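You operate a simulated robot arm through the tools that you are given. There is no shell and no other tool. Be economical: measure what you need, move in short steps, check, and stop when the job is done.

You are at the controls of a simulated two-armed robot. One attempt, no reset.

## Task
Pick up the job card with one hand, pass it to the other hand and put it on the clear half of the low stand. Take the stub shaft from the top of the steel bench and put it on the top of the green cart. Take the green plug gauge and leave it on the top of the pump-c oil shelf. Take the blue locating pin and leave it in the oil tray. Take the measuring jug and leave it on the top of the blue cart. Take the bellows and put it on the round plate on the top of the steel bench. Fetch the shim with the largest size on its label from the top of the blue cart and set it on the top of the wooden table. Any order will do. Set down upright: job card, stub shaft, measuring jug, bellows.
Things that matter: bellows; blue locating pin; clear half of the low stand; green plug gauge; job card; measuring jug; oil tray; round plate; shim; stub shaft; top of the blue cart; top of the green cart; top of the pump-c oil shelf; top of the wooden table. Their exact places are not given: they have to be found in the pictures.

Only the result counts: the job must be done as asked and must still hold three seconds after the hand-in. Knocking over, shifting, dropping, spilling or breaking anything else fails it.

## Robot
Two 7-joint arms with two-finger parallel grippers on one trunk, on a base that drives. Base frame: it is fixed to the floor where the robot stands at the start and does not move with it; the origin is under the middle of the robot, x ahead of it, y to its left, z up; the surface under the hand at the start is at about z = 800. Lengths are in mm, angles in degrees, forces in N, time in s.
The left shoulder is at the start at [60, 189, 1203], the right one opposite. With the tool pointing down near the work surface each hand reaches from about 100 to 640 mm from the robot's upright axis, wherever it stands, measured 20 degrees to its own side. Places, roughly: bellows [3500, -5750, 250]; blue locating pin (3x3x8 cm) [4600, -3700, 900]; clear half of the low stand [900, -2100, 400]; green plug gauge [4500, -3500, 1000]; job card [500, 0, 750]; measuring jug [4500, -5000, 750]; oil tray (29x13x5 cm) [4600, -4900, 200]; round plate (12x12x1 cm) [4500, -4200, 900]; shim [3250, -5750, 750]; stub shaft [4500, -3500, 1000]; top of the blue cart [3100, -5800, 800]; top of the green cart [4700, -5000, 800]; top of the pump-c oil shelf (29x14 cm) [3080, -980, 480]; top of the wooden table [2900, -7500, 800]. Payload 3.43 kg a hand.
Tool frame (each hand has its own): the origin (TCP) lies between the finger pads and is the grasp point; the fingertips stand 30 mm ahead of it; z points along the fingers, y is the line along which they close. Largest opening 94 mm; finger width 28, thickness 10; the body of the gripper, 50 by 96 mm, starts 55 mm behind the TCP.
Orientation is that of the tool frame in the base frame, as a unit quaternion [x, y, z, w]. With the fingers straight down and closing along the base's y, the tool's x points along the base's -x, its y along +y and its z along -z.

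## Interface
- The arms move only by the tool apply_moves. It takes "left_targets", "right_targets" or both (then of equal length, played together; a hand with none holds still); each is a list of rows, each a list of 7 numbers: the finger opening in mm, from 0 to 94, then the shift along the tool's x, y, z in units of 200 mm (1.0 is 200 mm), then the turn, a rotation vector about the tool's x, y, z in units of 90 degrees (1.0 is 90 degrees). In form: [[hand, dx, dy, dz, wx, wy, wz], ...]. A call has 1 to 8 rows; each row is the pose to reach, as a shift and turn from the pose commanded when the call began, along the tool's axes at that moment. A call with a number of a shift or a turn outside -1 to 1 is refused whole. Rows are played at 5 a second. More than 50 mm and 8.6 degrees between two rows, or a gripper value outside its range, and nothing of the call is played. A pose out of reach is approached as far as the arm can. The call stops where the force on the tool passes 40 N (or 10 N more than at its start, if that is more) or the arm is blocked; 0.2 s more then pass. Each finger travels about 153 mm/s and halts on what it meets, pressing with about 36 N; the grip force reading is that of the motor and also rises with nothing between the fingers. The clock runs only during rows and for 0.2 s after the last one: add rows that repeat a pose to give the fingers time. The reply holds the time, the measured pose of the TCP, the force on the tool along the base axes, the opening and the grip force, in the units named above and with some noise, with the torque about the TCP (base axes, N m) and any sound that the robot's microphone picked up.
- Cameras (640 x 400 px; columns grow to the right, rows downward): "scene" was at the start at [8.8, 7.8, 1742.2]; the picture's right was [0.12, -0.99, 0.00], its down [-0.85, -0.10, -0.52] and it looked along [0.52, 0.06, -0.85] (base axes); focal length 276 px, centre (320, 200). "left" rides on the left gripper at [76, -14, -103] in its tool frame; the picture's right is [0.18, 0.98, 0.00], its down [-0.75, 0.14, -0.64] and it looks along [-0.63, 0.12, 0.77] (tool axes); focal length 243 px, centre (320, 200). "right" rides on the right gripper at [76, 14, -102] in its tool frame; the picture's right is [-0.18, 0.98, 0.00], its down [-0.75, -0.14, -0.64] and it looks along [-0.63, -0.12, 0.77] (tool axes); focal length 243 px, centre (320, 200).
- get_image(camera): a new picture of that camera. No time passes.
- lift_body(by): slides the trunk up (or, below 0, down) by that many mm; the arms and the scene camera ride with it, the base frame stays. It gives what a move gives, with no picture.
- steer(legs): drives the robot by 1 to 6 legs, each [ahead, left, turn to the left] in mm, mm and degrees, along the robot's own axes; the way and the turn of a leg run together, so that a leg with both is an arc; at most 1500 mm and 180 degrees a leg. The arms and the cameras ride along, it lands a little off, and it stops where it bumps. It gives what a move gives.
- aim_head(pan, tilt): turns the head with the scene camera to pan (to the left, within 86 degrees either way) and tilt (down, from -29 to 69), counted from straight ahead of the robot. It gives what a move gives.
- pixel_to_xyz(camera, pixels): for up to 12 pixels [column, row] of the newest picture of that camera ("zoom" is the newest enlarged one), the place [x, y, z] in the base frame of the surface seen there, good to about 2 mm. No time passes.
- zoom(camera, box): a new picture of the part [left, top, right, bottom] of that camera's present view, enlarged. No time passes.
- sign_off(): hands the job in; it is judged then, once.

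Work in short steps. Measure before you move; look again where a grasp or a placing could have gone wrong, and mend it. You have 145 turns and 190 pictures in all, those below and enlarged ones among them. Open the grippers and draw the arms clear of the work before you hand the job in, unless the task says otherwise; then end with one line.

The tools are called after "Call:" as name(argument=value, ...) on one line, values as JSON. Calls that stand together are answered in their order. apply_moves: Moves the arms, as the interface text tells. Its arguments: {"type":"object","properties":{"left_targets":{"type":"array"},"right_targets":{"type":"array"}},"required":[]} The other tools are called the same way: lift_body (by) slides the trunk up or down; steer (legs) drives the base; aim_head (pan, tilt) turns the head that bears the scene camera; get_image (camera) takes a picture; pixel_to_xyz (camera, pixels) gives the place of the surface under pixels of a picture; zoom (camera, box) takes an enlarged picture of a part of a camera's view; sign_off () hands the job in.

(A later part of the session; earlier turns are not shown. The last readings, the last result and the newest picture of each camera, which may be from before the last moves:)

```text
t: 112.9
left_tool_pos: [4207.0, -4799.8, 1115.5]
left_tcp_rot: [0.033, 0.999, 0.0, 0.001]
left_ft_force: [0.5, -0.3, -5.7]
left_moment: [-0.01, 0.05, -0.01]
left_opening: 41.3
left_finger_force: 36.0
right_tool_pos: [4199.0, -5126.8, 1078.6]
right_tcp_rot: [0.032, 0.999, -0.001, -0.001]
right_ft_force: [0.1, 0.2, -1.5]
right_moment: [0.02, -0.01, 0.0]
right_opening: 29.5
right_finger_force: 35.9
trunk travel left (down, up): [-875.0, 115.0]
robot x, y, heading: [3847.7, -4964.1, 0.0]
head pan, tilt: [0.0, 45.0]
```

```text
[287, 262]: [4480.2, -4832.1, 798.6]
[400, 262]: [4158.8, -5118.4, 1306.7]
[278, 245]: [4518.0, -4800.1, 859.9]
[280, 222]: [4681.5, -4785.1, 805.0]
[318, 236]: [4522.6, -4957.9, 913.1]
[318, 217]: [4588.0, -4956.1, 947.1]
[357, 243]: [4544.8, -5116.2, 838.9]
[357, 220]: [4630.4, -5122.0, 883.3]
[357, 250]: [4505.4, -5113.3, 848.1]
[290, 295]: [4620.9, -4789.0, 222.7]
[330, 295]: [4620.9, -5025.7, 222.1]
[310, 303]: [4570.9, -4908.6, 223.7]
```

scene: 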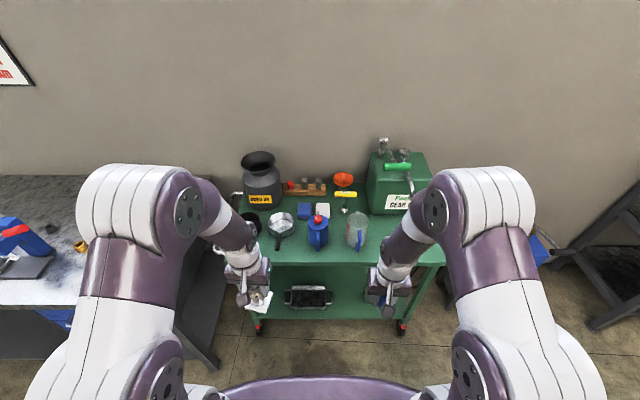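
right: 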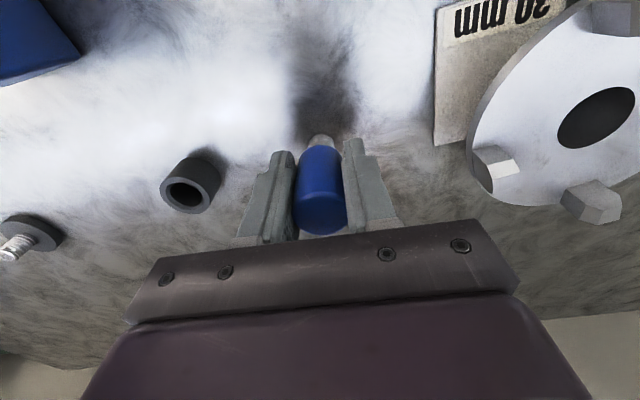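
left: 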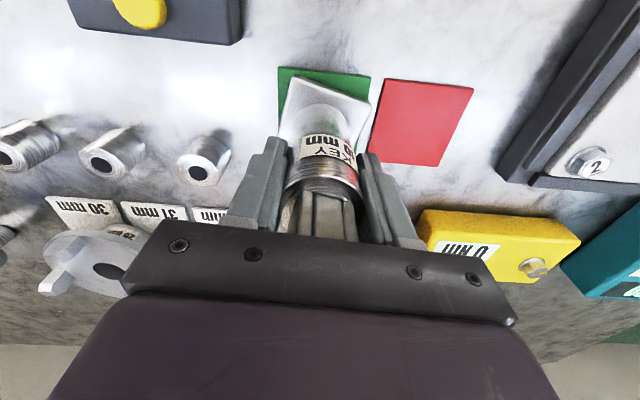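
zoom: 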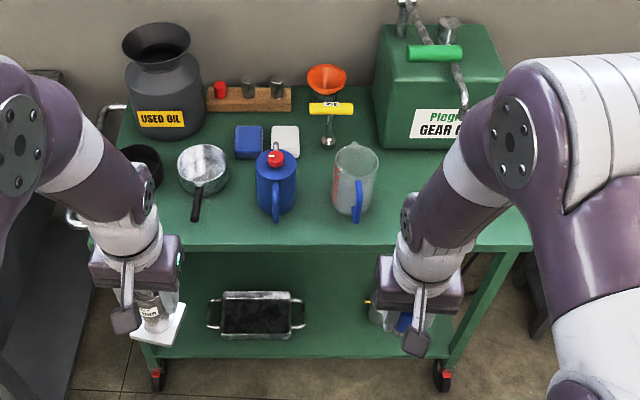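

The roomy free spot on the cart top is right of the jug, about (4570,-5280), in front of the gear-oil box. I drive there with the shaft in the left hand.

Call:
steer(legs=[[200, -350, 0]])

Call:
aim_head(pan=0, tilt=55)

Call:
get_image(camera="scene")

Call:
get_image(camera="left")

```text
t: 115.4
left_tool_pos: [4400.9, -5148.6, 1115.3]
left_tcp_rot: [0.033, 0.999, 0.0, 0.0]
left_ft_force: [-0.1, 0.0, -5.1]
left_moment: [0.01, 0.03, 0.0]
left_opening: 41.6
left_finger_force: 35.9
right_tool_pos: [4392.7, -5472.6, 1080.0]
right_tcp_rot: [0.031, 1.0, -0.001, -0.001]
right_ft_force: [-0.5, -0.2, -0.6]
right_moment: [-0.03, 0.02, 0.03]
right_opening: 29.5
right_finger_force: 35.7
trunk travel left (down, up): [-875.0, 115.0]
robot x, y, heading: [4044.8, -5314.3, 0.6]
head pan, tilt: [0.0, 45.0]
```

```text
t: 116.1
left_tool_pos: [4401.6, -5149.9, 1115.6]
left_tcp_rot: [0.032, 0.999, 0.001, -0.001]
left_ft_force: [-0.3, 0.2, -6.0]
left_moment: [0.01, 0.01, 0.02]
left_opening: 41.6
left_finger_force: 35.7
right_tool_pos: [4394.3, -5474.5, 1078.9]
right_tcp_rot: [0.032, 0.999, -0.001, -0.002]
right_ft_force: [-0.9, -1.1, -1.7]
right_moment: [0.01, 0.03, 0.01]
right_opening: 29.3
right_finger_force: 36.4
trunk travel left (down, up): [-875.0, 115.0]
robot x, y, heading: [4046.1, -5316.4, 0.4]
head pan, tilt: [0.0, 55.0]
```

```text
129 pictures are left
```

scene: 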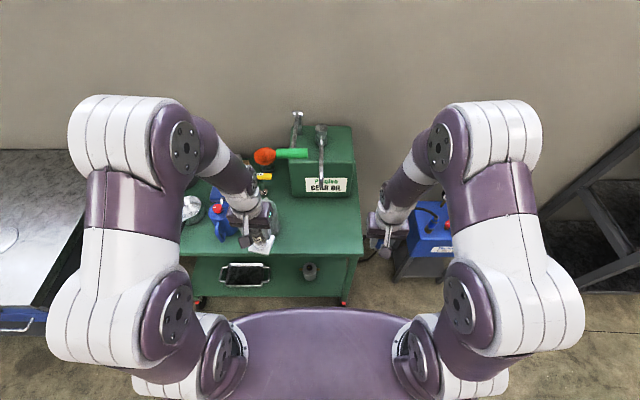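

```text
128 pictures are left
```

left: 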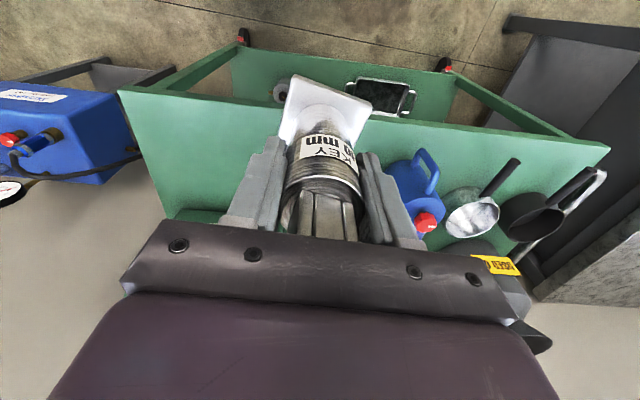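

I measure the gear-oil box front and spout before moving in.

Call:
pixel_to_xyz(camera="scene", pixels=[[325, 190], [292, 190], [354, 193], [322, 178], [322, 165], [325, 230], [300, 245], [318, 130], [285, 153]])

Call:
zoom(camera="scene", box=[170, 100, 400, 300])

```text
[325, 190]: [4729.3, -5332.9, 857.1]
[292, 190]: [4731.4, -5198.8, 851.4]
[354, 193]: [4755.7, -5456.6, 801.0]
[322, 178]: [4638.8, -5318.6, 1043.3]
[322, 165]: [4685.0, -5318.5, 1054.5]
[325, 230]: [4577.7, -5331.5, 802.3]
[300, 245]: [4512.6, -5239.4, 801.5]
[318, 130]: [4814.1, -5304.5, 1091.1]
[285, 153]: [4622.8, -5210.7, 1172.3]
```

```text
2.00 times, centred on (285, 200) of scene
```

zoom: 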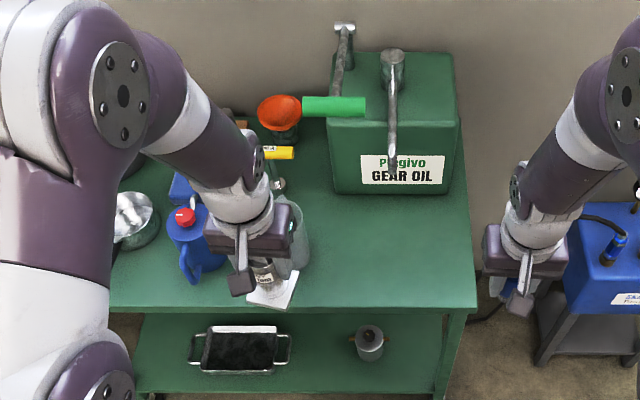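

The pump handle (4623,-5210,1172) and the spout tip (4639,-5318,1043) need clearance, so I place the shaft near the front edge at (4545,-5350). I drive 80 right, then move the left hand over and partway down.

Call:
steer(legs=[[0, -80, 0]])

Call:
apply_moves(left_targets=[[0, 0, -0.2, 0, 0, 0, 0], [0, 0, -0.4, 0, 0, 0, 0], [0, -0.15, -0.553, 0, 0, 0, 0], [0, -0.35, -0.553, 0, 0, 0, 0], [0, -0.55, -0.553, 0.1, 0, 0, 0], [0, -0.757, -0.553, 0.2, 0, 0, 0], [0, -0.757, -0.553, 0.4, 0, 0, 0], [0, -0.757, -0.553, 0.575, 0, 0, 0]])

Call:
get_image(camera="left")

Call:
zoom(camera="scene", box=[170, 100, 400, 300])

```text
t: 117.2
left_tool_pos: [4401.2, -5226.2, 1114.7]
left_tcp_rot: [0.031, 1.0, -0.001, 0.001]
left_ft_force: [0.3, 0.4, -5.0]
left_moment: [-0.03, 0.0, 0.0]
left_opening: 41.2
left_finger_force: 36.0
right_tool_pos: [4393.5, -5553.6, 1078.5]
right_tcp_rot: [0.031, 1.0, -0.002, -0.001]
right_ft_force: [0.4, 0.1, -0.9]
right_moment: [-0.02, -0.02, 0.0]
right_opening: 29.1
right_finger_force: 36.0
trunk travel left (down, up): [-875.0, 115.0]
robot x, y, heading: [4048.4, -5393.8, 0.2]
head pan, tilt: [0.0, 55.0]
```

```text
t: 119.0
left_tool_pos: [4548.3, -5348.4, 1002.7]
left_tcp_rot: [0.031, 1.0, 0.0, 0.0]
left_ft_force: [-0.5, 0.2, -5.0]
left_moment: [0.04, -0.01, 0.02]
left_opening: 41.5
left_finger_force: 36.4
right_tool_pos: [4394.4, -5555.5, 1080.0]
right_tcp_rot: [0.032, 0.999, -0.002, -0.002]
right_ft_force: [0.0, 0.1, -0.7]
right_moment: [0.0, 0.04, 0.03]
right_opening: 29.5
right_finger_force: 35.8
trunk travel left (down, up): [-875.0, 115.0]
robot x, y, heading: [4046.2, -5394.4, 0.4]
head pan, tilt: [0.0, 55.0]
```

```text
126 pictures are left
```

left: 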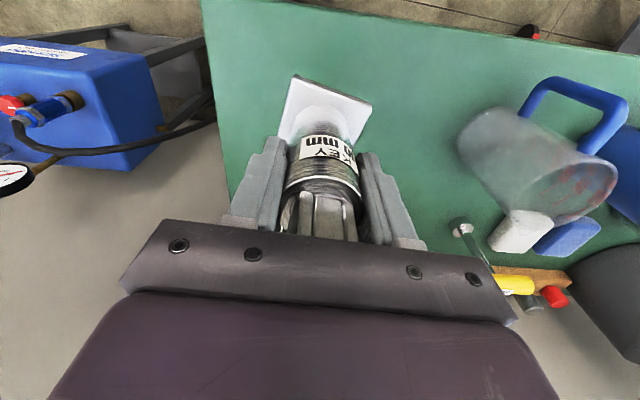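

```text
2.00 times, centred on (285, 200) of scene
```

zoom: 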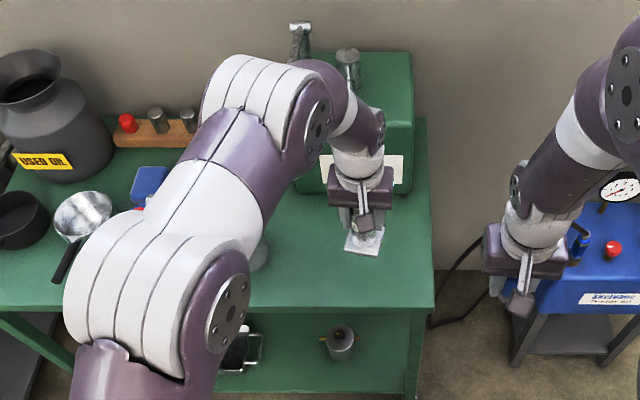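

I check where the left elbow is relative to the pump handle before descending.

Call:
pixel_to_xyz(camera="zoom", pixels=[[230, 90], [280, 75], [325, 75], [318, 120], [300, 40], [345, 90], [270, 150]])

```text
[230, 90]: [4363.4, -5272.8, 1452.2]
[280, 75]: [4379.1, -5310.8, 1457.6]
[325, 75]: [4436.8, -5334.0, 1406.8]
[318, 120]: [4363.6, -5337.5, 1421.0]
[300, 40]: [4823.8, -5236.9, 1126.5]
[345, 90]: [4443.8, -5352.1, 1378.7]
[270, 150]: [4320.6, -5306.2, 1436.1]
```

The elbow is well clear. I descend to contact in small final steps.

Call:
apply_moves(left_targets=[[0, 0, 0, 0.2, 0, 0, 0], [0, 0, 0, 0.4, 0, 0, 0], [0, 0, 0, 0.55, 0, 0, 0], [0, 0, 0, 0.58, 0, 0, 0], [0, 0, 0, 0.595, 0, 0, 0], [0, 0, 0, 0.605, 0, 0, 0], [0, 0, 0, 0.605, 0, 0, 0]])

Call:
get_image(camera="left")

```text
t: 120.5
left_tool_pos: [4547.6, -5349.2, 880.5]
left_tcp_rot: [0.031, 1.0, 0.001, 0.003]
left_ft_force: [1.4, 4.7, 14.5]
left_moment: [0.22, 0.47, -0.12]
left_opening: 41.4
left_finger_force: 35.5
right_tool_pos: [4393.1, -5552.8, 1081.0]
right_tcp_rot: [0.031, 1.0, -0.001, -0.001]
right_ft_force: [-1.2, 0.4, -0.3]
right_moment: [0.0, -0.01, -0.01]
right_opening: 29.0
right_finger_force: 36.1
trunk travel left (down, up): [-875.0, 115.0]
robot x, y, heading: [4045.4, -5393.2, 0.3]
head pan, tilt: [0.0, 55.0]
```

```text
124 pictures are left
```

left: 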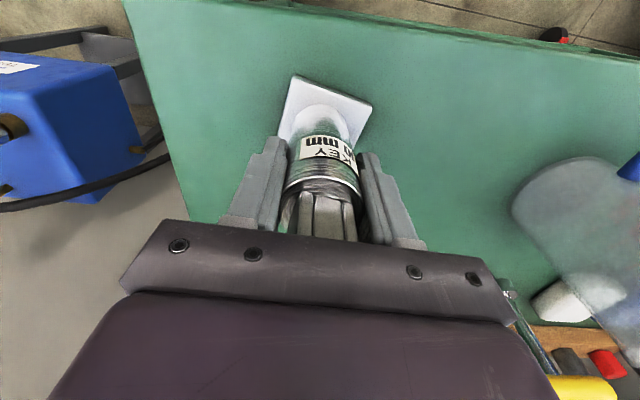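

Contact (14 N up). I open to 94 and rise straight up.

Call:
apply_moves(left_targets=[[60, 0, 0, 0, 0, 0, 0], [80, 0, 0, 0, 0, 0, 0], [80, 0, 0, 0, 0, 0, 0], [80, 0, 0, -0.2, 0, 0, 0], [80, 0, 0, -0.4, 0, 0, 0], [80, 0, 0, -0.6, 0, 0, 0], [80, 0.1, 0, -0.8, 0, 0, 0], [80, 0.3, 0, -0.9, 0, 0, 0]])

Call:
get_image(camera="left")

```text
t: 122.3
left_tool_pos: [4482.2, -5345.8, 1061.8]
left_tcp_rot: [0.031, 1.0, 0.0, 0.002]
left_ft_force: [-0.7, 0.2, 0.1]
left_moment: [0.01, -0.02, -0.02]
left_opening: 79.8
left_finger_force: 0.0
right_tool_pos: [4392.3, -5555.5, 1080.3]
right_tcp_rot: [0.032, 0.999, -0.002, 0.0]
right_ft_force: [-0.1, -0.4, -0.9]
right_moment: [-0.01, -0.02, 0.02]
right_opening: 29.0
right_finger_force: 36.4
trunk travel left (down, up): [-875.0, 115.0]
robot x, y, heading: [4044.6, -5397.3, 0.2]
head pan, tilt: [0.0, 55.0]
```

```text
123 pictures are left
```

left: 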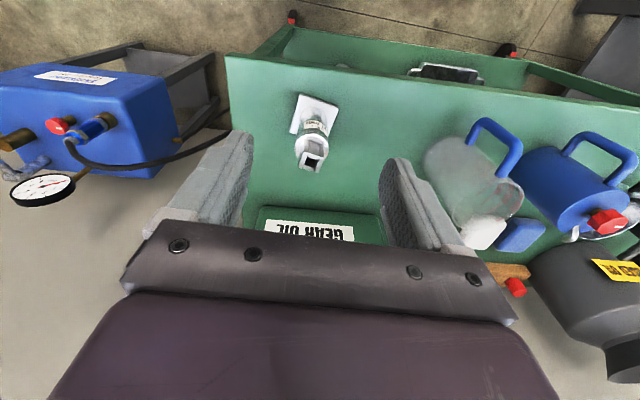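

The shaft stands upright on the cart. I back off, drive left in front of the tray, lower the trunk, and start tilting the right hand forward.

Call:
steer(legs=[[-170, 0, 0], [0, 590, 0]])

Call:
lift_body(by=-400)

Call:
apply_moves(right_targets=[[0, 0, 0, 0, 0, -0.09, 0], [0, 0, 0, 0, 0, -0.18, 0], [0, 0, 0, 0, 0, -0.27, 0], [0, 0, 0, 0, 0, -0.36, 0], [0, 0, 0, 0, 0, -0.45, 0], [0, 0, 0, 0, 0, -0.5, 0]], left_targets=[[80, 0.2, 0, 0, 0, 0, 0], [80, 0.4, 0, 0, 0, 0, 0], [80, 0.6, 0, 0, 0, 0, 0], [80, 0.6, 0.2, 0, 0, 0, 0], [80, 0.6, 0.4, 0, 0, 0, 0], [80, 0.6, 0.6, 0, 0, 0, 0]])

Call:
lift_body(by=-250)

Call:
get_image(camera="scene")

Call:
get_image(camera="right")

```text
t: 126.8
left_tool_pos: [4304.5, -4748.3, 1059.9]
left_tcp_rot: [0.021, 1.0, 0.0, 0.001]
left_ft_force: [0.3, 1.0, -0.6]
left_moment: [0.01, 0.0, -0.04]
left_opening: 79.8
left_finger_force: 0.1
right_tool_pos: [4218.4, -4956.7, 1078.9]
right_tcp_rot: [0.022, 1.0, -0.001, -0.001]
right_ft_force: [0.2, -0.2, -0.7]
right_moment: [-0.01, -0.01, 0.02]
right_opening: 29.2
right_finger_force: 36.2
trunk travel left (down, up): [-875.0, 115.0]
robot x, y, heading: [3868.5, -4802.1, 1.4]
head pan, tilt: [0.0, 55.0]
```

```text
t: 130.6
left_tool_pos: [4305.4, -4746.5, 659.9]
left_tcp_rot: [0.022, 1.0, -0.001, 0.0]
left_ft_force: [-0.2, 0.3, 0.0]
left_moment: [0.01, 0.0, 0.02]
left_opening: 79.9
left_finger_force: 0.1
right_tool_pos: [4217.2, -4956.7, 679.4]
right_tcp_rot: [0.023, 1.0, -0.001, -0.001]
right_ft_force: [-0.2, 0.0, -0.3]
right_moment: [0.0, 0.04, -0.02]
right_opening: 29.2
right_finger_force: 35.9
trunk travel left (down, up): [-475.0, 515.0]
robot x, y, heading: [3866.0, -4801.4, 1.5]
head pan, tilt: [0.0, 55.0]
```

```text
t: 132.0
left_tool_pos: [4189.8, -4622.2, 659.1]
left_tcp_rot: [0.023, 1.0, 0.0, 0.001]
left_ft_force: [0.7, 0.1, 0.3]
left_moment: [-0.05, 0.01, 0.0]
left_opening: 80.1
left_finger_force: 0.2
right_tool_pos: [4240.1, -4939.9, 687.9]
right_tcp_rot: [0.016, 0.926, -0.027, 0.376]
right_ft_force: [0.9, 1.2, -1.0]
right_moment: [-0.05, 0.01, -0.06]
right_opening: 29.2
right_finger_force: 35.6
right hand out of reach, approached as far as the arm can: row 3, 4, 5, 6
trunk travel left (down, up): [-475.0, 515.0]
robot x, y, heading: [3868.0, -4801.3, 1.2]
head pan, tilt: [0.0, 55.0]
```

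```text
t: 134.6
left_tool_pos: [4189.8, -4623.7, 408.2]
left_tcp_rot: [0.023, 1.0, 0.001, 0.001]
left_ft_force: [0.7, -0.1, -1.0]
left_moment: [0.02, 0.01, 0.01]
left_opening: 80.1
left_finger_force: 0.0
right_tool_pos: [4241.4, -4939.5, 438.4]
right_tcp_rot: [0.018, 0.926, -0.024, 0.377]
right_ft_force: [-0.3, 0.0, -0.5]
right_moment: [-0.01, 0.01, 0.0]
right_opening: 28.9
right_finger_force: 36.1
trunk travel left (down, up): [-225.0, 765.0]
robot x, y, heading: [3867.6, -4804.4, 1.3]
head pan, tilt: [0.0, 55.0]
```

```text
122 pictures are left
```

scene: 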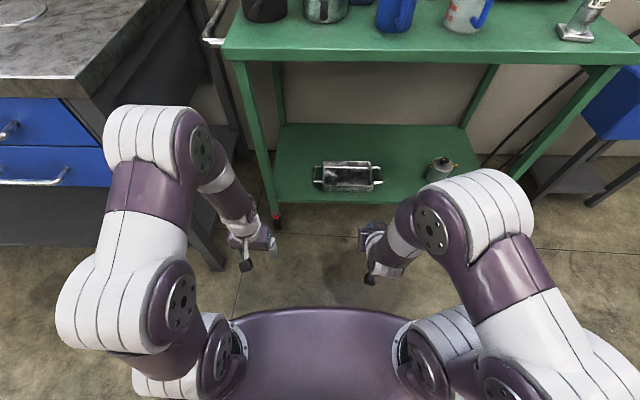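

```text
121 pictures are left
```

right: 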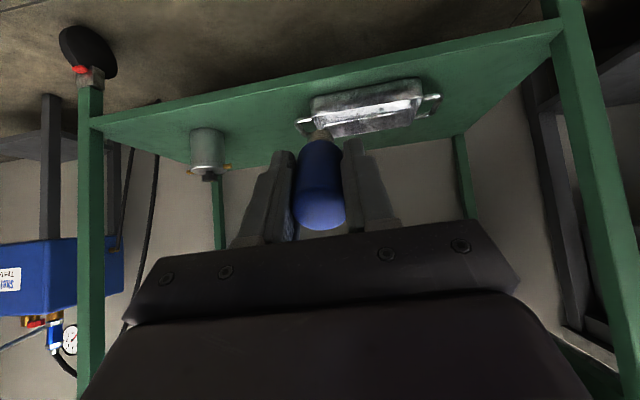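

The tilt works, and the tray is at (348,175) in the scene picture. I measure its rim and floor.

Call:
zoom(camera="scene", box=[260, 130, 480, 240])

Call:
pixel_to_xyz(camera="scene", pixels=[[347, 163], [347, 173], [347, 180], [347, 190], [325, 175], [371, 175], [330, 175], [366, 176], [347, 197], [440, 175]])

```text
2.91 times, centred on (370, 185) of scene
```

zoom: 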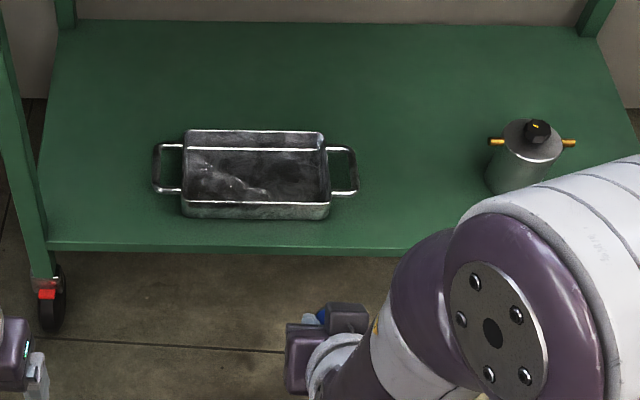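

```text
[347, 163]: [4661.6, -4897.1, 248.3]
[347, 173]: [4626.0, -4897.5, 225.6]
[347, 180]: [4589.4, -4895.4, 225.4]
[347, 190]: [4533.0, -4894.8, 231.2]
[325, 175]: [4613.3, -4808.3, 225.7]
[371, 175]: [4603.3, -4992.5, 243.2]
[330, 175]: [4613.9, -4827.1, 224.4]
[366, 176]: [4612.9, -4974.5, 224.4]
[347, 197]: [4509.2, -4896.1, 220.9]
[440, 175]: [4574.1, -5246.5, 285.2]
```

I check where the right elbow is before driving under the cart top.

Call:
pixel_to_xyz(camera="scene", pixels=[[440, 205], [420, 215], [400, 235], [480, 185], [375, 240], [150, 130], [220, 180], [260, 235]])

```text
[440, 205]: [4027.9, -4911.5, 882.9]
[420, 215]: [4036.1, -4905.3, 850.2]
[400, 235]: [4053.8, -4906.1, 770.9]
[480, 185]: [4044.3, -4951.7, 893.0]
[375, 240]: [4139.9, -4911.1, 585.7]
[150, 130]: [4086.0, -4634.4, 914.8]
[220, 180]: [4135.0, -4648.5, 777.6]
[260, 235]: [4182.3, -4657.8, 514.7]
```

The elbow stays behind the cart edge. I lower by 120 more and drive ahead 190.

Call:
lift_body(by=-120)

Call:
steer(legs=[[190, 20, -1]])

Call:
get_image(camera="scene")

Call:
get_image(camera="right")

```text
t: 136.1
left_tool_pos: [4189.0, -4623.5, 289.8]
left_tcp_rot: [0.023, 1.0, 0.0, 0.001]
left_ft_force: [-0.4, 0.4, -0.3]
left_moment: [-0.01, 0.02, -0.01]
left_opening: 79.8
left_finger_force: 0.0
right_tool_pos: [4239.9, -4938.9, 318.5]
right_tcp_rot: [0.018, 0.925, -0.024, 0.378]
right_ft_force: [0.4, -0.4, -1.5]
right_moment: [0.0, 0.01, 0.01]
right_opening: 28.9
right_finger_force: 35.5
trunk travel left (down, up): [-105.0, 885.0]
robot x, y, heading: [3869.5, -4807.6, 1.5]
head pan, tilt: [0.0, 55.0]
```

```text
t: 137.6
left_tool_pos: [4377.7, -4602.2, 288.6]
left_tcp_rot: [0.026, 1.0, 0.0, 0.001]
left_ft_force: [0.1, -0.5, -0.6]
left_moment: [0.02, -0.01, 0.0]
left_opening: 80.1
left_finger_force: 0.1
right_tool_pos: [4425.1, -4919.2, 317.3]
right_tcp_rot: [0.022, 0.926, -0.025, 0.377]
right_ft_force: [-0.1, 0.1, -1.5]
right_moment: [-0.01, -0.02, 0.0]
right_opening: 28.9
right_finger_force: 35.8
trunk travel left (down, up): [-105.0, 885.0]
robot x, y, heading: [4056.9, -4782.5, 0.8]
head pan, tilt: [0.0, 55.0]
```

```text
119 pictures are left
```

scene: 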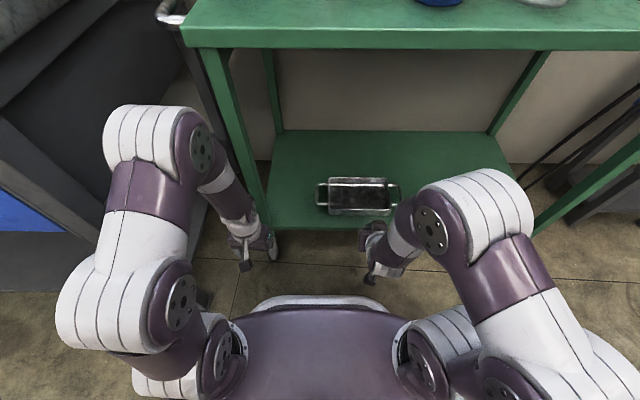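

```text
118 pictures are left
```

right: 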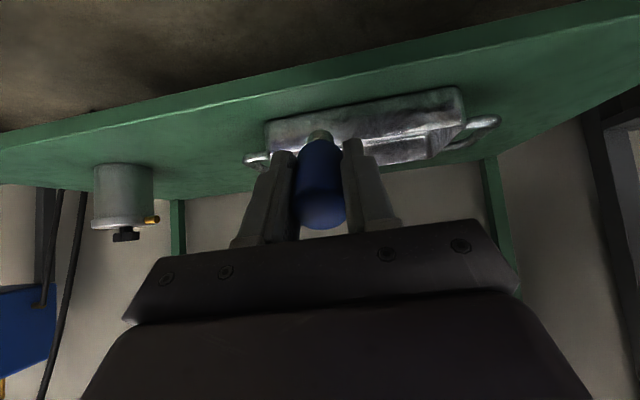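

Next, the right hand goes forward and slightly up to just above the tray.

Call:
apply_moves(right_targets=[[0, -0.17, 0.03, 0.05, 0, 0, 0], [0, -0.3, 0.06, 0.2, 0, 0, 0], [0, -0.43, 0.09, 0.33, 0, 0, 0], [0, -0.56, 0.12, 0.45, 0, 0, 0], [0, -0.68, 0.157, 0.567, 0, 0, 0], [0, -0.68, 0.157, 0.567, 0, 0, 0]])

Call:
get_image(camera="scene")

Call:
get_image(camera="right")

```text
t: 139.0
left_tool_pos: [4377.2, -4602.0, 289.9]
left_tcp_rot: [0.028, 1.0, 0.0, 0.0]
left_ft_force: [-0.6, -0.1, -0.4]
left_moment: [0.01, 0.04, 0.03]
left_opening: 80.0
left_finger_force: 0.0
right_tool_pos: [4603.8, -4898.9, 332.5]
right_tcp_rot: [0.022, 0.926, -0.024, 0.377]
right_ft_force: [-0.5, -0.5, -1.6]
right_moment: [-0.01, -0.02, 0.03]
right_opening: 28.8
right_finger_force: 36.1
trunk travel left (down, up): [-105.0, 885.0]
robot x, y, heading: [4054.0, -4779.0, 1.0]
head pan, tilt: [0.0, 55.0]
```

```text
117 pictures are left
```

scene: 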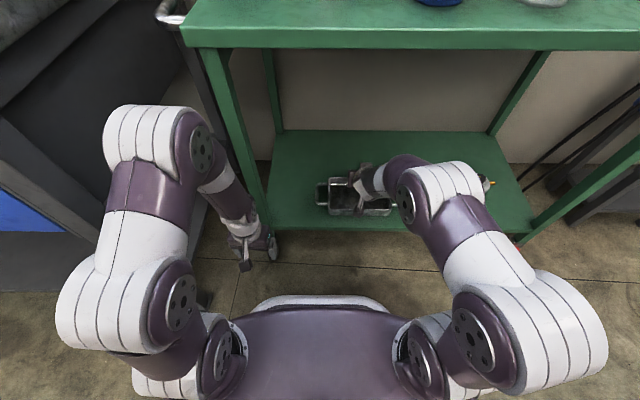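

```text
116 pictures are left
```

right: 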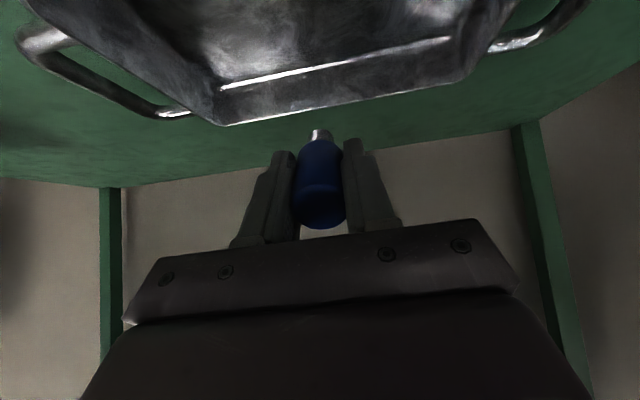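

The pose is as planned. I measure the tray's back rim from the hand camera.

Call:
pixel_to_xyz(camera="right", pixels=[[340, 104], [335, 75], [330, 45], [310, 15], [225, 105], [460, 65], [318, 132]])

```text
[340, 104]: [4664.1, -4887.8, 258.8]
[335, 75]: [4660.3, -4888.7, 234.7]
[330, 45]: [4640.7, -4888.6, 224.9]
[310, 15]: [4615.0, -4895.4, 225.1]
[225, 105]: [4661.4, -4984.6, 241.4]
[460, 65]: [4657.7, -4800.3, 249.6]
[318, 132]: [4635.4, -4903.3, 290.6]
```

The pin tip is at (4635,-4903,290) and the tray floor at 225. I lower 48 mm, release, and rise back out.

Call:
apply_moves(right_targets=[[0, 0.093, 0.003, 0.077, 0, 0, 0], [0, 0.186, 0.006, 0.154, 0, 0, 0], [0, 0.186, 0.006, 0.154, 0, 0, 0], [60, 0.186, 0.006, 0.154, 0, 0, 0], [60, 0.186, 0.006, 0.154, 0, 0, 0], [60, 0.186, 0.006, 0.154, 0, 0, 0]])

Call:
get_image(camera="right")

```text
t: 140.4
left_tool_pos: [4378.2, -4601.8, 288.8]
left_tcp_rot: [0.027, 1.0, -0.001, 0.001]
left_ft_force: [-0.3, -0.2, -0.3]
left_moment: [-0.05, 0.0, -0.02]
left_opening: 79.9
left_finger_force: 0.2
right_tool_pos: [4596.1, -4897.8, 283.9]
right_tcp_rot: [0.023, 0.926, -0.026, 0.376]
right_ft_force: [0.2, -0.6, -0.3]
right_moment: [-0.02, 0.01, -0.02]
right_opening: 59.8
right_finger_force: 0.1
trunk travel left (down, up): [-105.0, 885.0]
robot x, y, heading: [4057.4, -4782.0, 1.0]
head pan, tilt: [0.0, 55.0]
```

```text
115 pictures are left
```

right: 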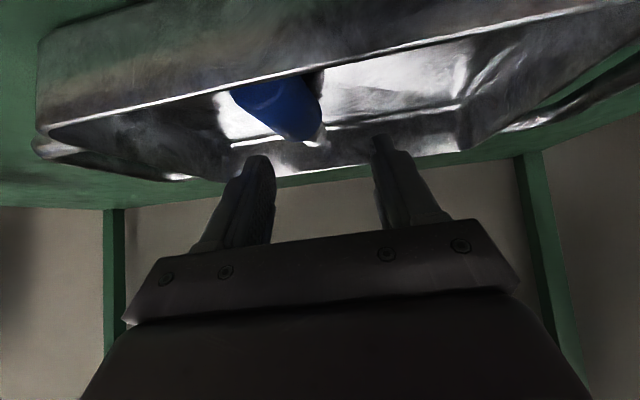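

The pin lies in the tray. I raise the hand 60, draw it out, and untilt half way on the way back.

Call:
apply_moves(right_targets=[[60, -0.105, 0, -0.107, 0, 0, 0], [60, -0.21, 0, -0.215, 0, 0, 0], [60, -0.04, 0, -0.39, 0, 0, 0], [60, 0.13, 0, -0.56, 0, 0, 0], [60, 0.3, 0, -0.73, 0, 0, 0], [60, 0.47, 0, -0.9, 0, 0, 0]])

Call:
get_image(camera="scene")

```text
t: 141.8
left_tool_pos: [4378.7, -4601.7, 289.3]
left_tcp_rot: [0.027, 1.0, -0.001, 0.0]
left_ft_force: [0.1, -0.7, 0.0]
left_moment: [0.02, 0.01, -0.01]
left_opening: 80.2
left_finger_force: 0.0
right_tool_pos: [4403.4, -4884.7, 347.4]
right_tcp_rot: [0.022, 0.925, -0.025, 0.378]
right_ft_force: [1.0, 0.2, 0.1]
right_moment: [0.04, 0.01, -0.04]
right_opening: 59.8
right_finger_force: 0.1
trunk travel left (down, up): [-105.0, 885.0]
robot x, y, heading: [4054.7, -4778.6, 1.2]
head pan, tilt: [0.0, 55.0]
```

```text
114 pictures are left
```

scene: 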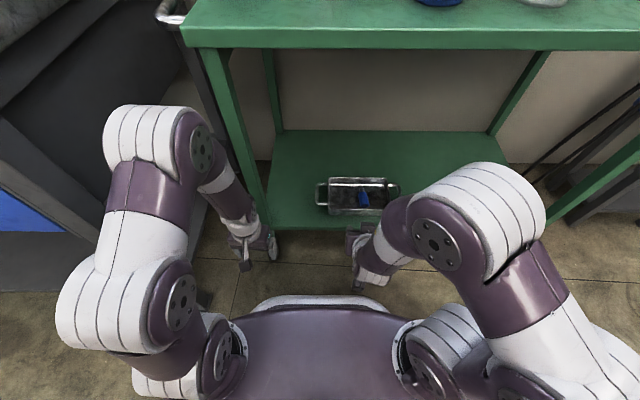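

Pin is in the tray. I back off, raise the trunk, and move in front of the jug.

Call:
steer(legs=[[-190, 0, 0]])

Call:
zoom(camera="scene", box=[290, 140, 430, 220])

Call:
lift_body(by=400)

Call:
lift_body(by=240)

Call:
steer(legs=[[0, -190, -1.2]])

Call:
get_image(camera="scene")

Call:
get_image(camera="right")

```text
t: 143.3
left_tool_pos: [4193.6, -4604.1, 288.6]
left_tcp_rot: [0.025, 1.0, 0.0, 0.001]
left_ft_force: [-0.9, 0.3, 0.3]
left_moment: [0.03, -0.03, 0.03]
left_opening: 79.9
left_finger_force: 0.0
right_tool_pos: [4218.7, -4886.8, 347.2]
right_tcp_rot: [0.021, 0.926, -0.024, 0.377]
right_ft_force: [0.0, -0.3, -0.6]
right_moment: [-0.01, -0.02, 0.01]
right_opening: 60.1
right_finger_force: 0.1
trunk travel left (down, up): [-105.0, 885.0]
robot x, y, heading: [3872.8, -4783.7, 1.0]
head pan, tilt: [0.0, 55.0]
```

```text
4.57 times, centred on (360, 180) of scene
```

zoom: 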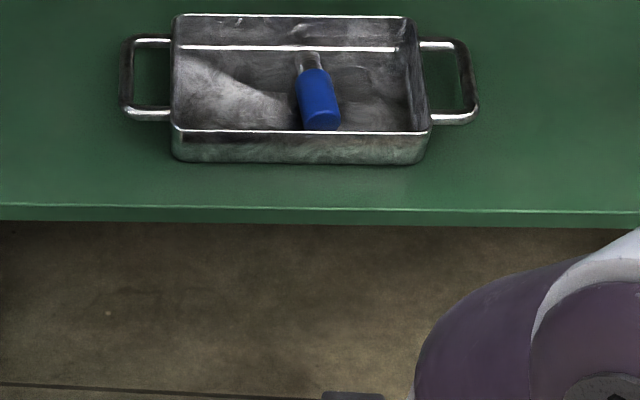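

```text
t: 147.2
left_tool_pos: [4194.4, -4605.0, 690.0]
left_tcp_rot: [0.026, 1.0, -0.001, 0.001]
left_ft_force: [0.1, 0.3, -0.8]
left_moment: [-0.01, 0.01, 0.01]
left_opening: 80.3
left_finger_force: 0.0
right_tool_pos: [4219.1, -4888.5, 747.5]
right_tcp_rot: [0.022, 0.926, -0.026, 0.376]
right_ft_force: [0.2, 0.0, 0.1]
right_moment: [-0.01, -0.04, 0.0]
right_opening: 59.8
right_finger_force: 0.1
trunk travel left (down, up): [-505.0, 485.0]
robot x, y, heading: [3868.8, -4785.9, 1.0]
head pan, tilt: [0.0, 55.0]
```

```text
t: 149.7
left_tool_pos: [4194.5, -4605.0, 928.8]
left_tcp_rot: [0.026, 1.0, 0.0, 0.001]
left_ft_force: [0.5, -1.1, -1.3]
left_moment: [-0.04, -0.02, -0.01]
left_opening: 80.2
left_finger_force: 0.0
right_tool_pos: [4218.8, -4887.5, 987.6]
right_tcp_rot: [0.021, 0.926, -0.025, 0.377]
right_ft_force: [0.5, 0.3, -0.4]
right_moment: [0.0, -0.01, 0.03]
right_opening: 60.0
right_finger_force: 0.2
trunk travel left (down, up): [-745.0, 245.0]
robot x, y, heading: [3869.8, -4784.0, 1.3]
head pan, tilt: [0.0, 55.0]
```

```text
t: 151.2
left_tool_pos: [4199.0, -4800.7, 929.3]
left_tcp_rot: [0.033, 0.999, 0.0, 0.001]
left_ft_force: [0.2, 0.4, -0.2]
left_moment: [-0.02, 0.0, 0.0]
left_opening: 79.8
left_finger_force: 0.0
right_tool_pos: [4219.7, -5083.0, 986.4]
right_tcp_rot: [0.029, 0.926, -0.028, 0.375]
right_ft_force: [-0.1, -0.4, 0.6]
right_moment: [0.0, 0.0, 0.02]
right_opening: 60.0
right_finger_force: 0.1
trunk travel left (down, up): [-745.0, 245.0]
robot x, y, heading: [3872.7, -4973.2, 0.2]
head pan, tilt: [0.0, 55.0]
```

```text
112 pictures are left
```

scene: 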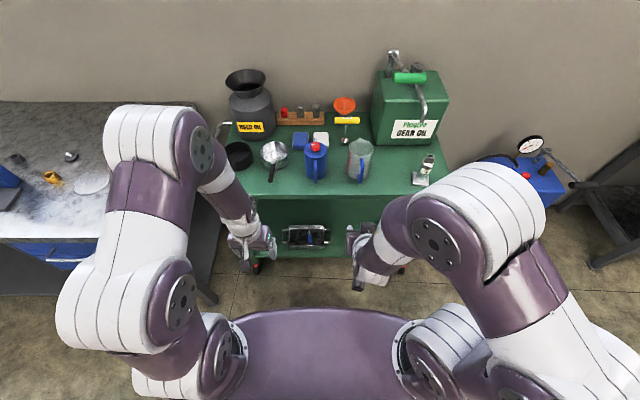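

```text
111 pictures are left
```

right: 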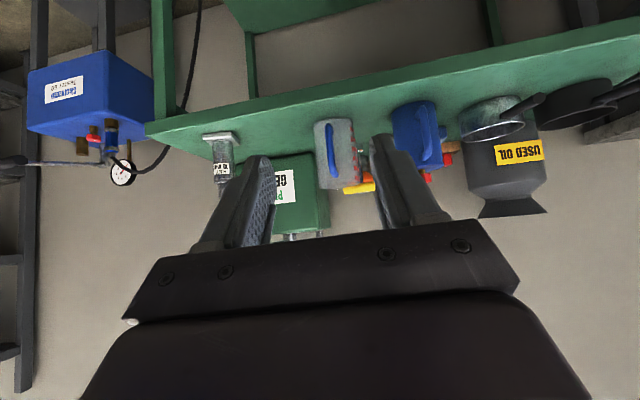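

I zoom in on the jug from both cameras and measure.

Call:
zoom(camera="right", box=[270, 90, 450, 210])

Call:
zoom(camera="scene", box=[320, 125, 400, 195])

Call:
pixel_to_xyz(camera="zoom", pixels=[[295, 400], [300, 230], [290, 280], [312, 270], [275, 390], [240, 200], [400, 170], [320, 130], [320, 220], [230, 400], [380, 380]])

```text
3.33 times, centred on (360, 150) of right
```

zoom: 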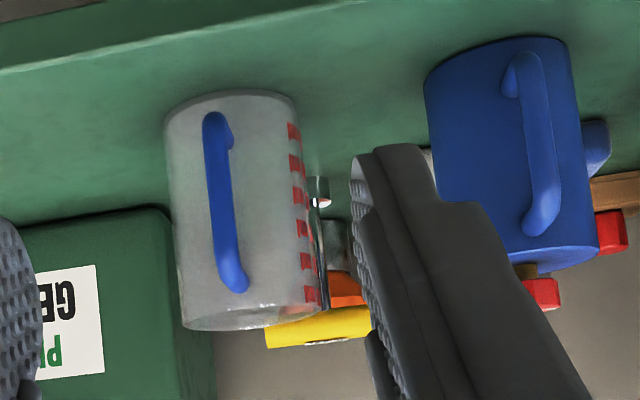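

```text
5.71 times, centred on (360, 160) of scene
```

zoom: 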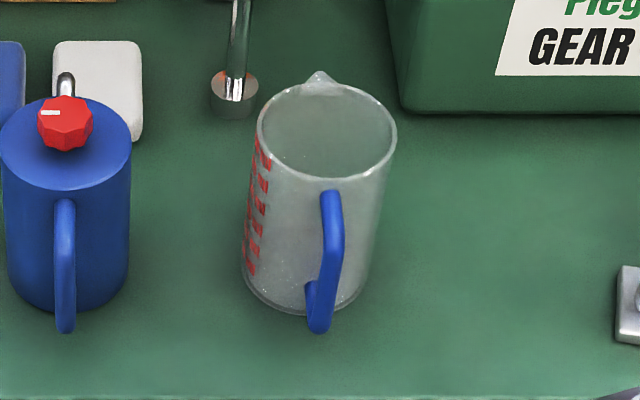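

```text
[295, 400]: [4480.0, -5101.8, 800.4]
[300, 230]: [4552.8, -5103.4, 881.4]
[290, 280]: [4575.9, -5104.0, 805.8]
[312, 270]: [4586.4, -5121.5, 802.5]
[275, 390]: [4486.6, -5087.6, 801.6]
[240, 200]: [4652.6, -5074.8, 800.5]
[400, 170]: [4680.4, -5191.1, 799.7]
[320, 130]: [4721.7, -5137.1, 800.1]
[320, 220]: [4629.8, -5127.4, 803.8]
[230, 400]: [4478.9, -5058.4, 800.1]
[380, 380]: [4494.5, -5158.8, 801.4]
```

I measure the handle's bar along its length.

Call:
pixel_to_xyz(camera="zoom", pixels=[[330, 200], [335, 220], [333, 240], [329, 260], [324, 285], [320, 310], [322, 240], [342, 240], [319, 330], [265, 120], [390, 135], [270, 290]])

Call:
pixel_to_xyz(camera="right", pixels=[[336, 155], [334, 140], [338, 165], [333, 127], [341, 175]])

```text
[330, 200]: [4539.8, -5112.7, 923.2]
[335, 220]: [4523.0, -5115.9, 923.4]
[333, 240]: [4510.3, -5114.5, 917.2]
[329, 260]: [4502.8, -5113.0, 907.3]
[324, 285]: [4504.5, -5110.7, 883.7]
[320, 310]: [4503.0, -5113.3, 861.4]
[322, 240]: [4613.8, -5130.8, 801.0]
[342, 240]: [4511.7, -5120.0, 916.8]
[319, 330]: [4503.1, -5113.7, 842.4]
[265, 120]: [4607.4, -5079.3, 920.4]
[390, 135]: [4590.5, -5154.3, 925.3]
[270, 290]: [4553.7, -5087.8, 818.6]
```

```text
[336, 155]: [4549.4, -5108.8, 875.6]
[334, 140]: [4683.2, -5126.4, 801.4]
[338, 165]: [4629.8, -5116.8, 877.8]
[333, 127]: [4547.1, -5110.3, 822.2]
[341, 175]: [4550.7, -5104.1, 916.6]
```

The handle bar is at (4509,-5113), z 845–907, about 12 mm thick. I drive 130 ahead with the tilted right hand for a handle grip.

Call:
steer(legs=[[130, 0, 0]])

Call:
apply_moves(right_targets=[[60, -0.065, -0.025, 0.176, 0, 0, 0], [60, -0.13, -0.05, 0.352, 0, 0, 0], [60, -0.195, -0.075, 0.528, 0, 0, 0], [60, -0.195, -0.075, 0.528, 0, 0, 0]])

Call:
get_image(camera="right")

Call:
get_image(camera="scene")

```text
t: 152.5
left_tool_pos: [4329.8, -4798.9, 928.8]
left_tcp_rot: [0.034, 0.999, 0.0, 0.001]
left_ft_force: [-0.9, 0.3, 0.2]
left_moment: [0.01, 0.02, 0.01]
left_opening: 79.8
left_finger_force: 0.1
right_tool_pos: [4352.3, -5082.9, 987.6]
right_tcp_rot: [0.029, 0.925, -0.028, 0.378]
right_ft_force: [0.4, 0.2, 0.0]
right_moment: [-0.03, 0.0, 0.01]
right_opening: 59.9
right_finger_force: 0.1
trunk travel left (down, up): [-745.0, 245.0]
robot x, y, heading: [4005.8, -4972.6, 0.3]
head pan, tilt: [0.0, 55.0]
```

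```text
t: 153.5
left_tool_pos: [4330.0, -4799.9, 929.3]
left_tcp_rot: [0.033, 0.999, 0.001, 0.001]
left_ft_force: [-0.3, 0.3, 0.5]
left_moment: [0.01, -0.01, 0.01]
left_opening: 79.7
left_finger_force: 0.1
right_tool_pos: [4452.7, -5106.4, 939.8]
right_tcp_rot: [0.027, 0.925, -0.026, 0.377]
right_ft_force: [-0.5, 0.0, -0.4]
right_moment: [0.0, 0.02, -0.01]
right_opening: 60.0
right_finger_force: 0.1
trunk travel left (down, up): [-745.0, 245.0]
robot x, y, heading: [4006.0, -4972.2, 0.1]
head pan, tilt: [0.0, 55.0]
```

```text
108 pictures are left
```

right: 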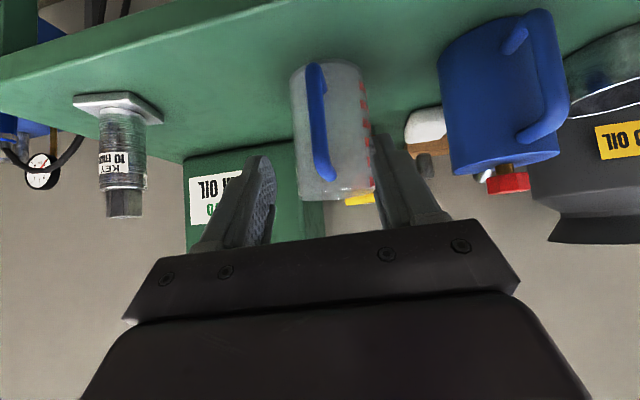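

```text
107 pictures are left
```

scene: 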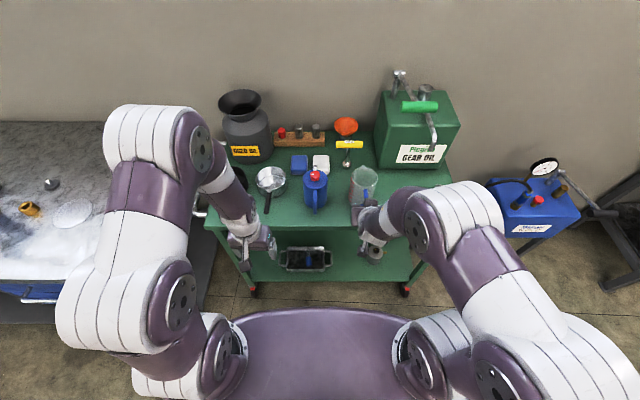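

The handle is centred between the fingers. I advance 78 mm and close.

Call:
apply_moves(right_targets=[[60, 0, 0, 0.2, 0, 0, 0], [60, 0, 0, 0.39, 0, 0, 0], [60, 0, 0, 0.39, 0, 0, 0], [0, 0, 0, 0.39, 0, 0, 0], [0, 0, 0, 0.39, 0, 0, 0], [0, 0, 0, 0.39, 0, 0, 0]])

Call:
get_image(camera="right")

Call:
zoom(camera="scene", box=[310, 140, 440, 230])

```text
t: 154.9
left_tool_pos: [4330.7, -4800.1, 928.7]
left_tcp_rot: [0.034, 0.999, 0.001, 0.001]
left_ft_force: [-0.5, 0.2, 0.0]
left_moment: [0.0, 0.02, -0.03]
left_opening: 79.8
left_finger_force: 0.0
right_tool_pos: [4505.7, -5114.7, 886.7]
right_tcp_rot: [0.03, 0.925, -0.029, 0.377]
right_ft_force: [0.4, -0.6, 0.2]
right_moment: [0.06, -0.13, 0.02]
right_opening: 16.2
right_finger_force: 36.2
trunk travel left (down, up): [-745.0, 245.0]
robot x, y, heading: [4007.7, -4970.4, 0.1]
head pan, tilt: [0.0, 55.0]
```

```text
106 pictures are left
```

right: 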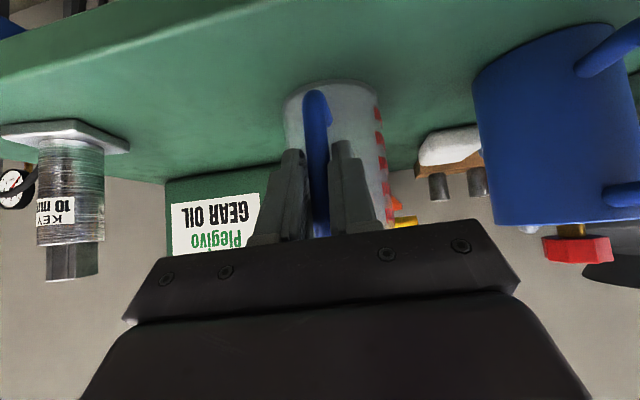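

```text
4.44 times, centred on (375, 185) of scene
```

zoom: 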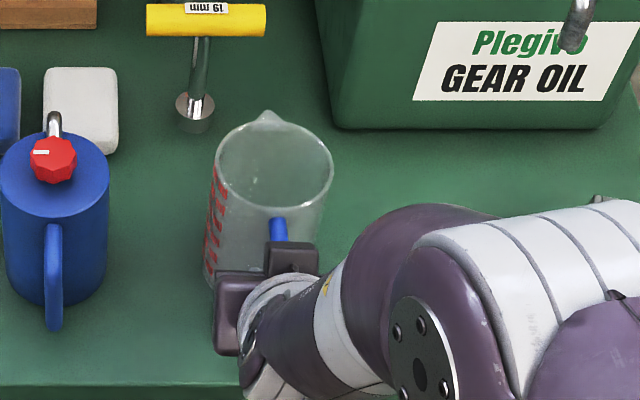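

It grips the handle with 16 mm. I lift 60 mm and check for sag.

Call:
apply_moves(right_targets=[[0, -0.105, 0, -0.107, 0, 0, 0], [0, -0.21, 0, -0.215, 0, 0, 0], [0, -0.21, 0, -0.215, 0, 0, 0]])

Call:
get_image(camera="right")

```text
t: 155.7
left_tool_pos: [4330.5, -4800.5, 928.0]
left_tcp_rot: [0.034, 0.999, 0.0, 0.001]
left_ft_force: [-0.4, -0.6, 1.1]
left_moment: [-0.03, -0.02, -0.03]
left_opening: 80.1
left_finger_force: 0.1
right_tool_pos: [4507.5, -5111.6, 943.4]
right_tcp_rot: [0.028, 0.925, -0.028, 0.377]
right_ft_force: [0.4, -0.8, -0.8]
right_moment: [-0.02, 0.1, 0.0]
right_opening: 16.1
right_finger_force: 35.9
trunk travel left (down, up): [-745.0, 245.0]
robot x, y, heading: [4004.9, -4969.8, 0.4]
head pan, tilt: [0.0, 55.0]
```

```text
104 pictures are left
```

right: 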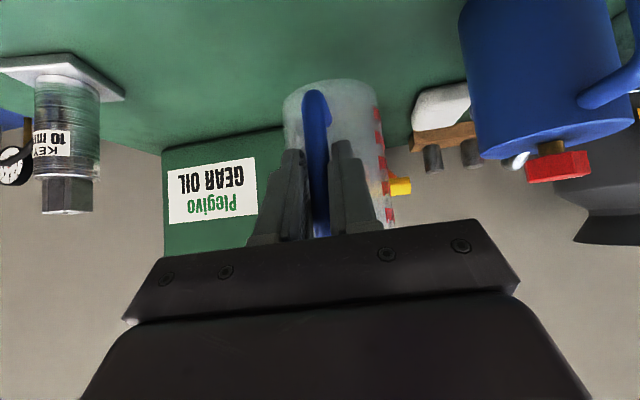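

Jug held steady. I raise the trunk, back off, go right and turn left by 180° to face the blue cart from its +x end.

Call:
lift_body(by=120)

Call:
steer(legs=[[-120, 0, 0], [0, -430, 0], [0, 0, 90]])

Call:
aim_head(pan=70, tilt=35)

Call:
get_image(camera="scene")

```text
t: 157.2
left_tool_pos: [4331.4, -4800.6, 1048.2]
left_tcp_rot: [0.033, 0.999, 0.0, 0.0]
left_ft_force: [0.4, -0.3, 0.5]
left_moment: [0.04, -0.01, -0.02]
left_opening: 80.0
left_finger_force: 0.0
right_tool_pos: [4506.6, -5112.9, 1062.8]
right_tcp_rot: [0.029, 0.926, -0.028, 0.376]
right_ft_force: [-0.5, 0.5, -1.4]
right_moment: [0.02, 0.07, 0.01]
right_opening: 16.4
right_finger_force: 35.9
trunk travel left (down, up): [-865.0, 125.0]
robot x, y, heading: [4006.0, -4974.9, 0.2]
head pan, tilt: [0.0, 55.0]
```

```text
t: 164.4
left_tool_pos: [3734.1, -5070.0, 1049.0]
left_tcp_rot: [-0.663, 0.748, 0.001, 0.0]
left_ft_force: [-0.4, -0.9, 1.0]
left_moment: [-0.03, 0.0, -0.05]
left_opening: 80.2
left_finger_force: 0.1
right_tool_pos: [4053.4, -4911.1, 1063.6]
right_tcp_rot: [-0.617, 0.691, 0.239, 0.292]
right_ft_force: [0.1, 0.9, -1.5]
right_moment: [-0.11, 0.01, -0.03]
right_opening: 16.4
right_finger_force: 35.8
trunk travel left (down, up): [-865.0, 125.0]
robot x, y, heading: [3882.6, -5404.0, 87.0]
head pan, tilt: [0.0, 55.0]
```

```text
t: 165.8
left_tool_pos: [3732.9, -5069.7, 1049.0]
left_tcp_rot: [-0.663, 0.749, 0.0, 0.0]
left_ft_force: [0.6, 0.1, 0.0]
left_moment: [0.01, 0.02, 0.01]
left_opening: 80.1
left_finger_force: 0.2
right_tool_pos: [4054.6, -4912.0, 1063.9]
right_tcp_rot: [-0.616, 0.691, 0.239, 0.293]
right_ft_force: [-0.7, 0.5, -1.5]
right_moment: [-0.1, 0.03, 0.01]
right_opening: 16.2
right_finger_force: 35.5
trunk travel left (down, up): [-865.0, 125.0]
robot x, y, heading: [3886.0, -5404.8, 86.9]
head pan, tilt: [70.0, 35.0]
```

```text
103 pictures are left
```

scene: 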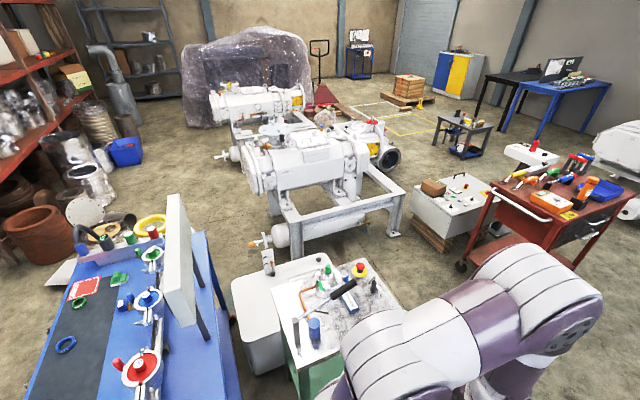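

I turn further left to face the blue cart and look.

Call:
steer(legs=[[0, 0, 93]])

Call:
aim_head(pan=30, tilt=40)

Call:
get_image(camera="scene")

Call:
zoom(camera="scene", box=[180, 100, 480, 290])

```text
t: 170.2
left_tool_pos: [3570.3, -5592.3, 1047.7]
left_tcp_rot: [1.0, -0.012, 0.001, 0.001]
left_ft_force: [0.5, -1.0, 0.0]
left_moment: [0.03, -0.02, -0.01]
left_opening: 79.8
left_finger_force: 0.1
right_tool_pos: [3380.3, -5289.2, 1063.0]
right_tcp_rot: [0.926, -0.007, -0.377, -0.019]
right_ft_force: [0.3, 0.5, -1.8]
right_moment: [-0.07, -0.03, 0.03]
right_opening: 16.2
right_finger_force: 35.9
trunk travel left (down, up): [-865.0, 125.0]
robot x, y, heading: [3885.5, -5404.6, -177.2]
head pan, tilt: [70.0, 35.0]
```

```text
t: 171.3
left_tool_pos: [3570.2, -5591.7, 1048.9]
left_tcp_rot: [1.0, -0.011, 0.001, 0.0]
left_ft_force: [-0.2, 0.5, -0.7]
left_moment: [-0.02, 0.0, -0.01]
left_opening: 80.2
left_finger_force: 0.0
right_tool_pos: [3380.3, -5289.0, 1063.1]
right_tcp_rot: [0.926, -0.008, -0.377, -0.02]
right_ft_force: [0.3, -0.1, 0.3]
right_moment: [-0.02, -0.05, 0.01]
right_opening: 16.3
right_finger_force: 36.3
trunk travel left (down, up): [-865.0, 125.0]
robot x, y, heading: [3888.7, -5405.2, -176.9]
head pan, tilt: [30.0, 40.0]
```

```text
102 pictures are left
```

scene: 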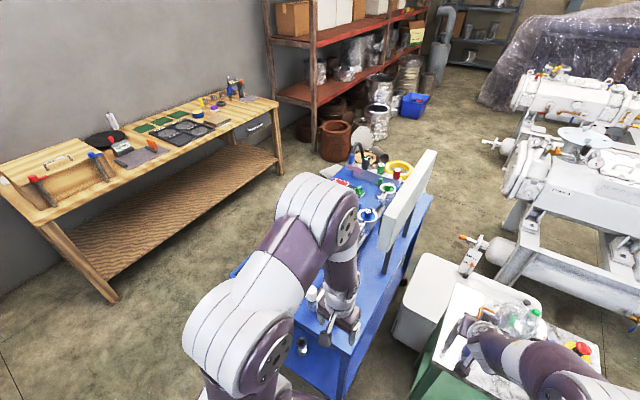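

```text
2.11 times, centred on (330, 195) of scene
```

zoom: 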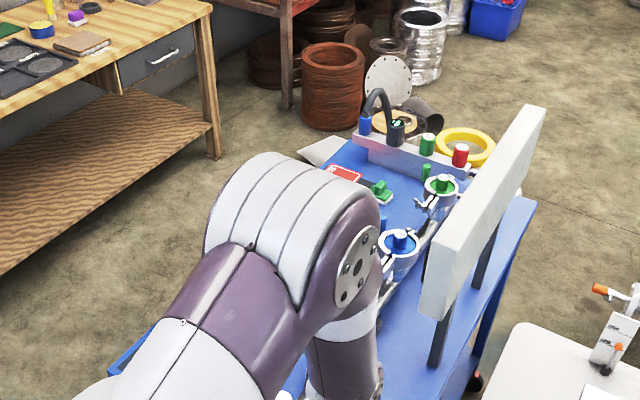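

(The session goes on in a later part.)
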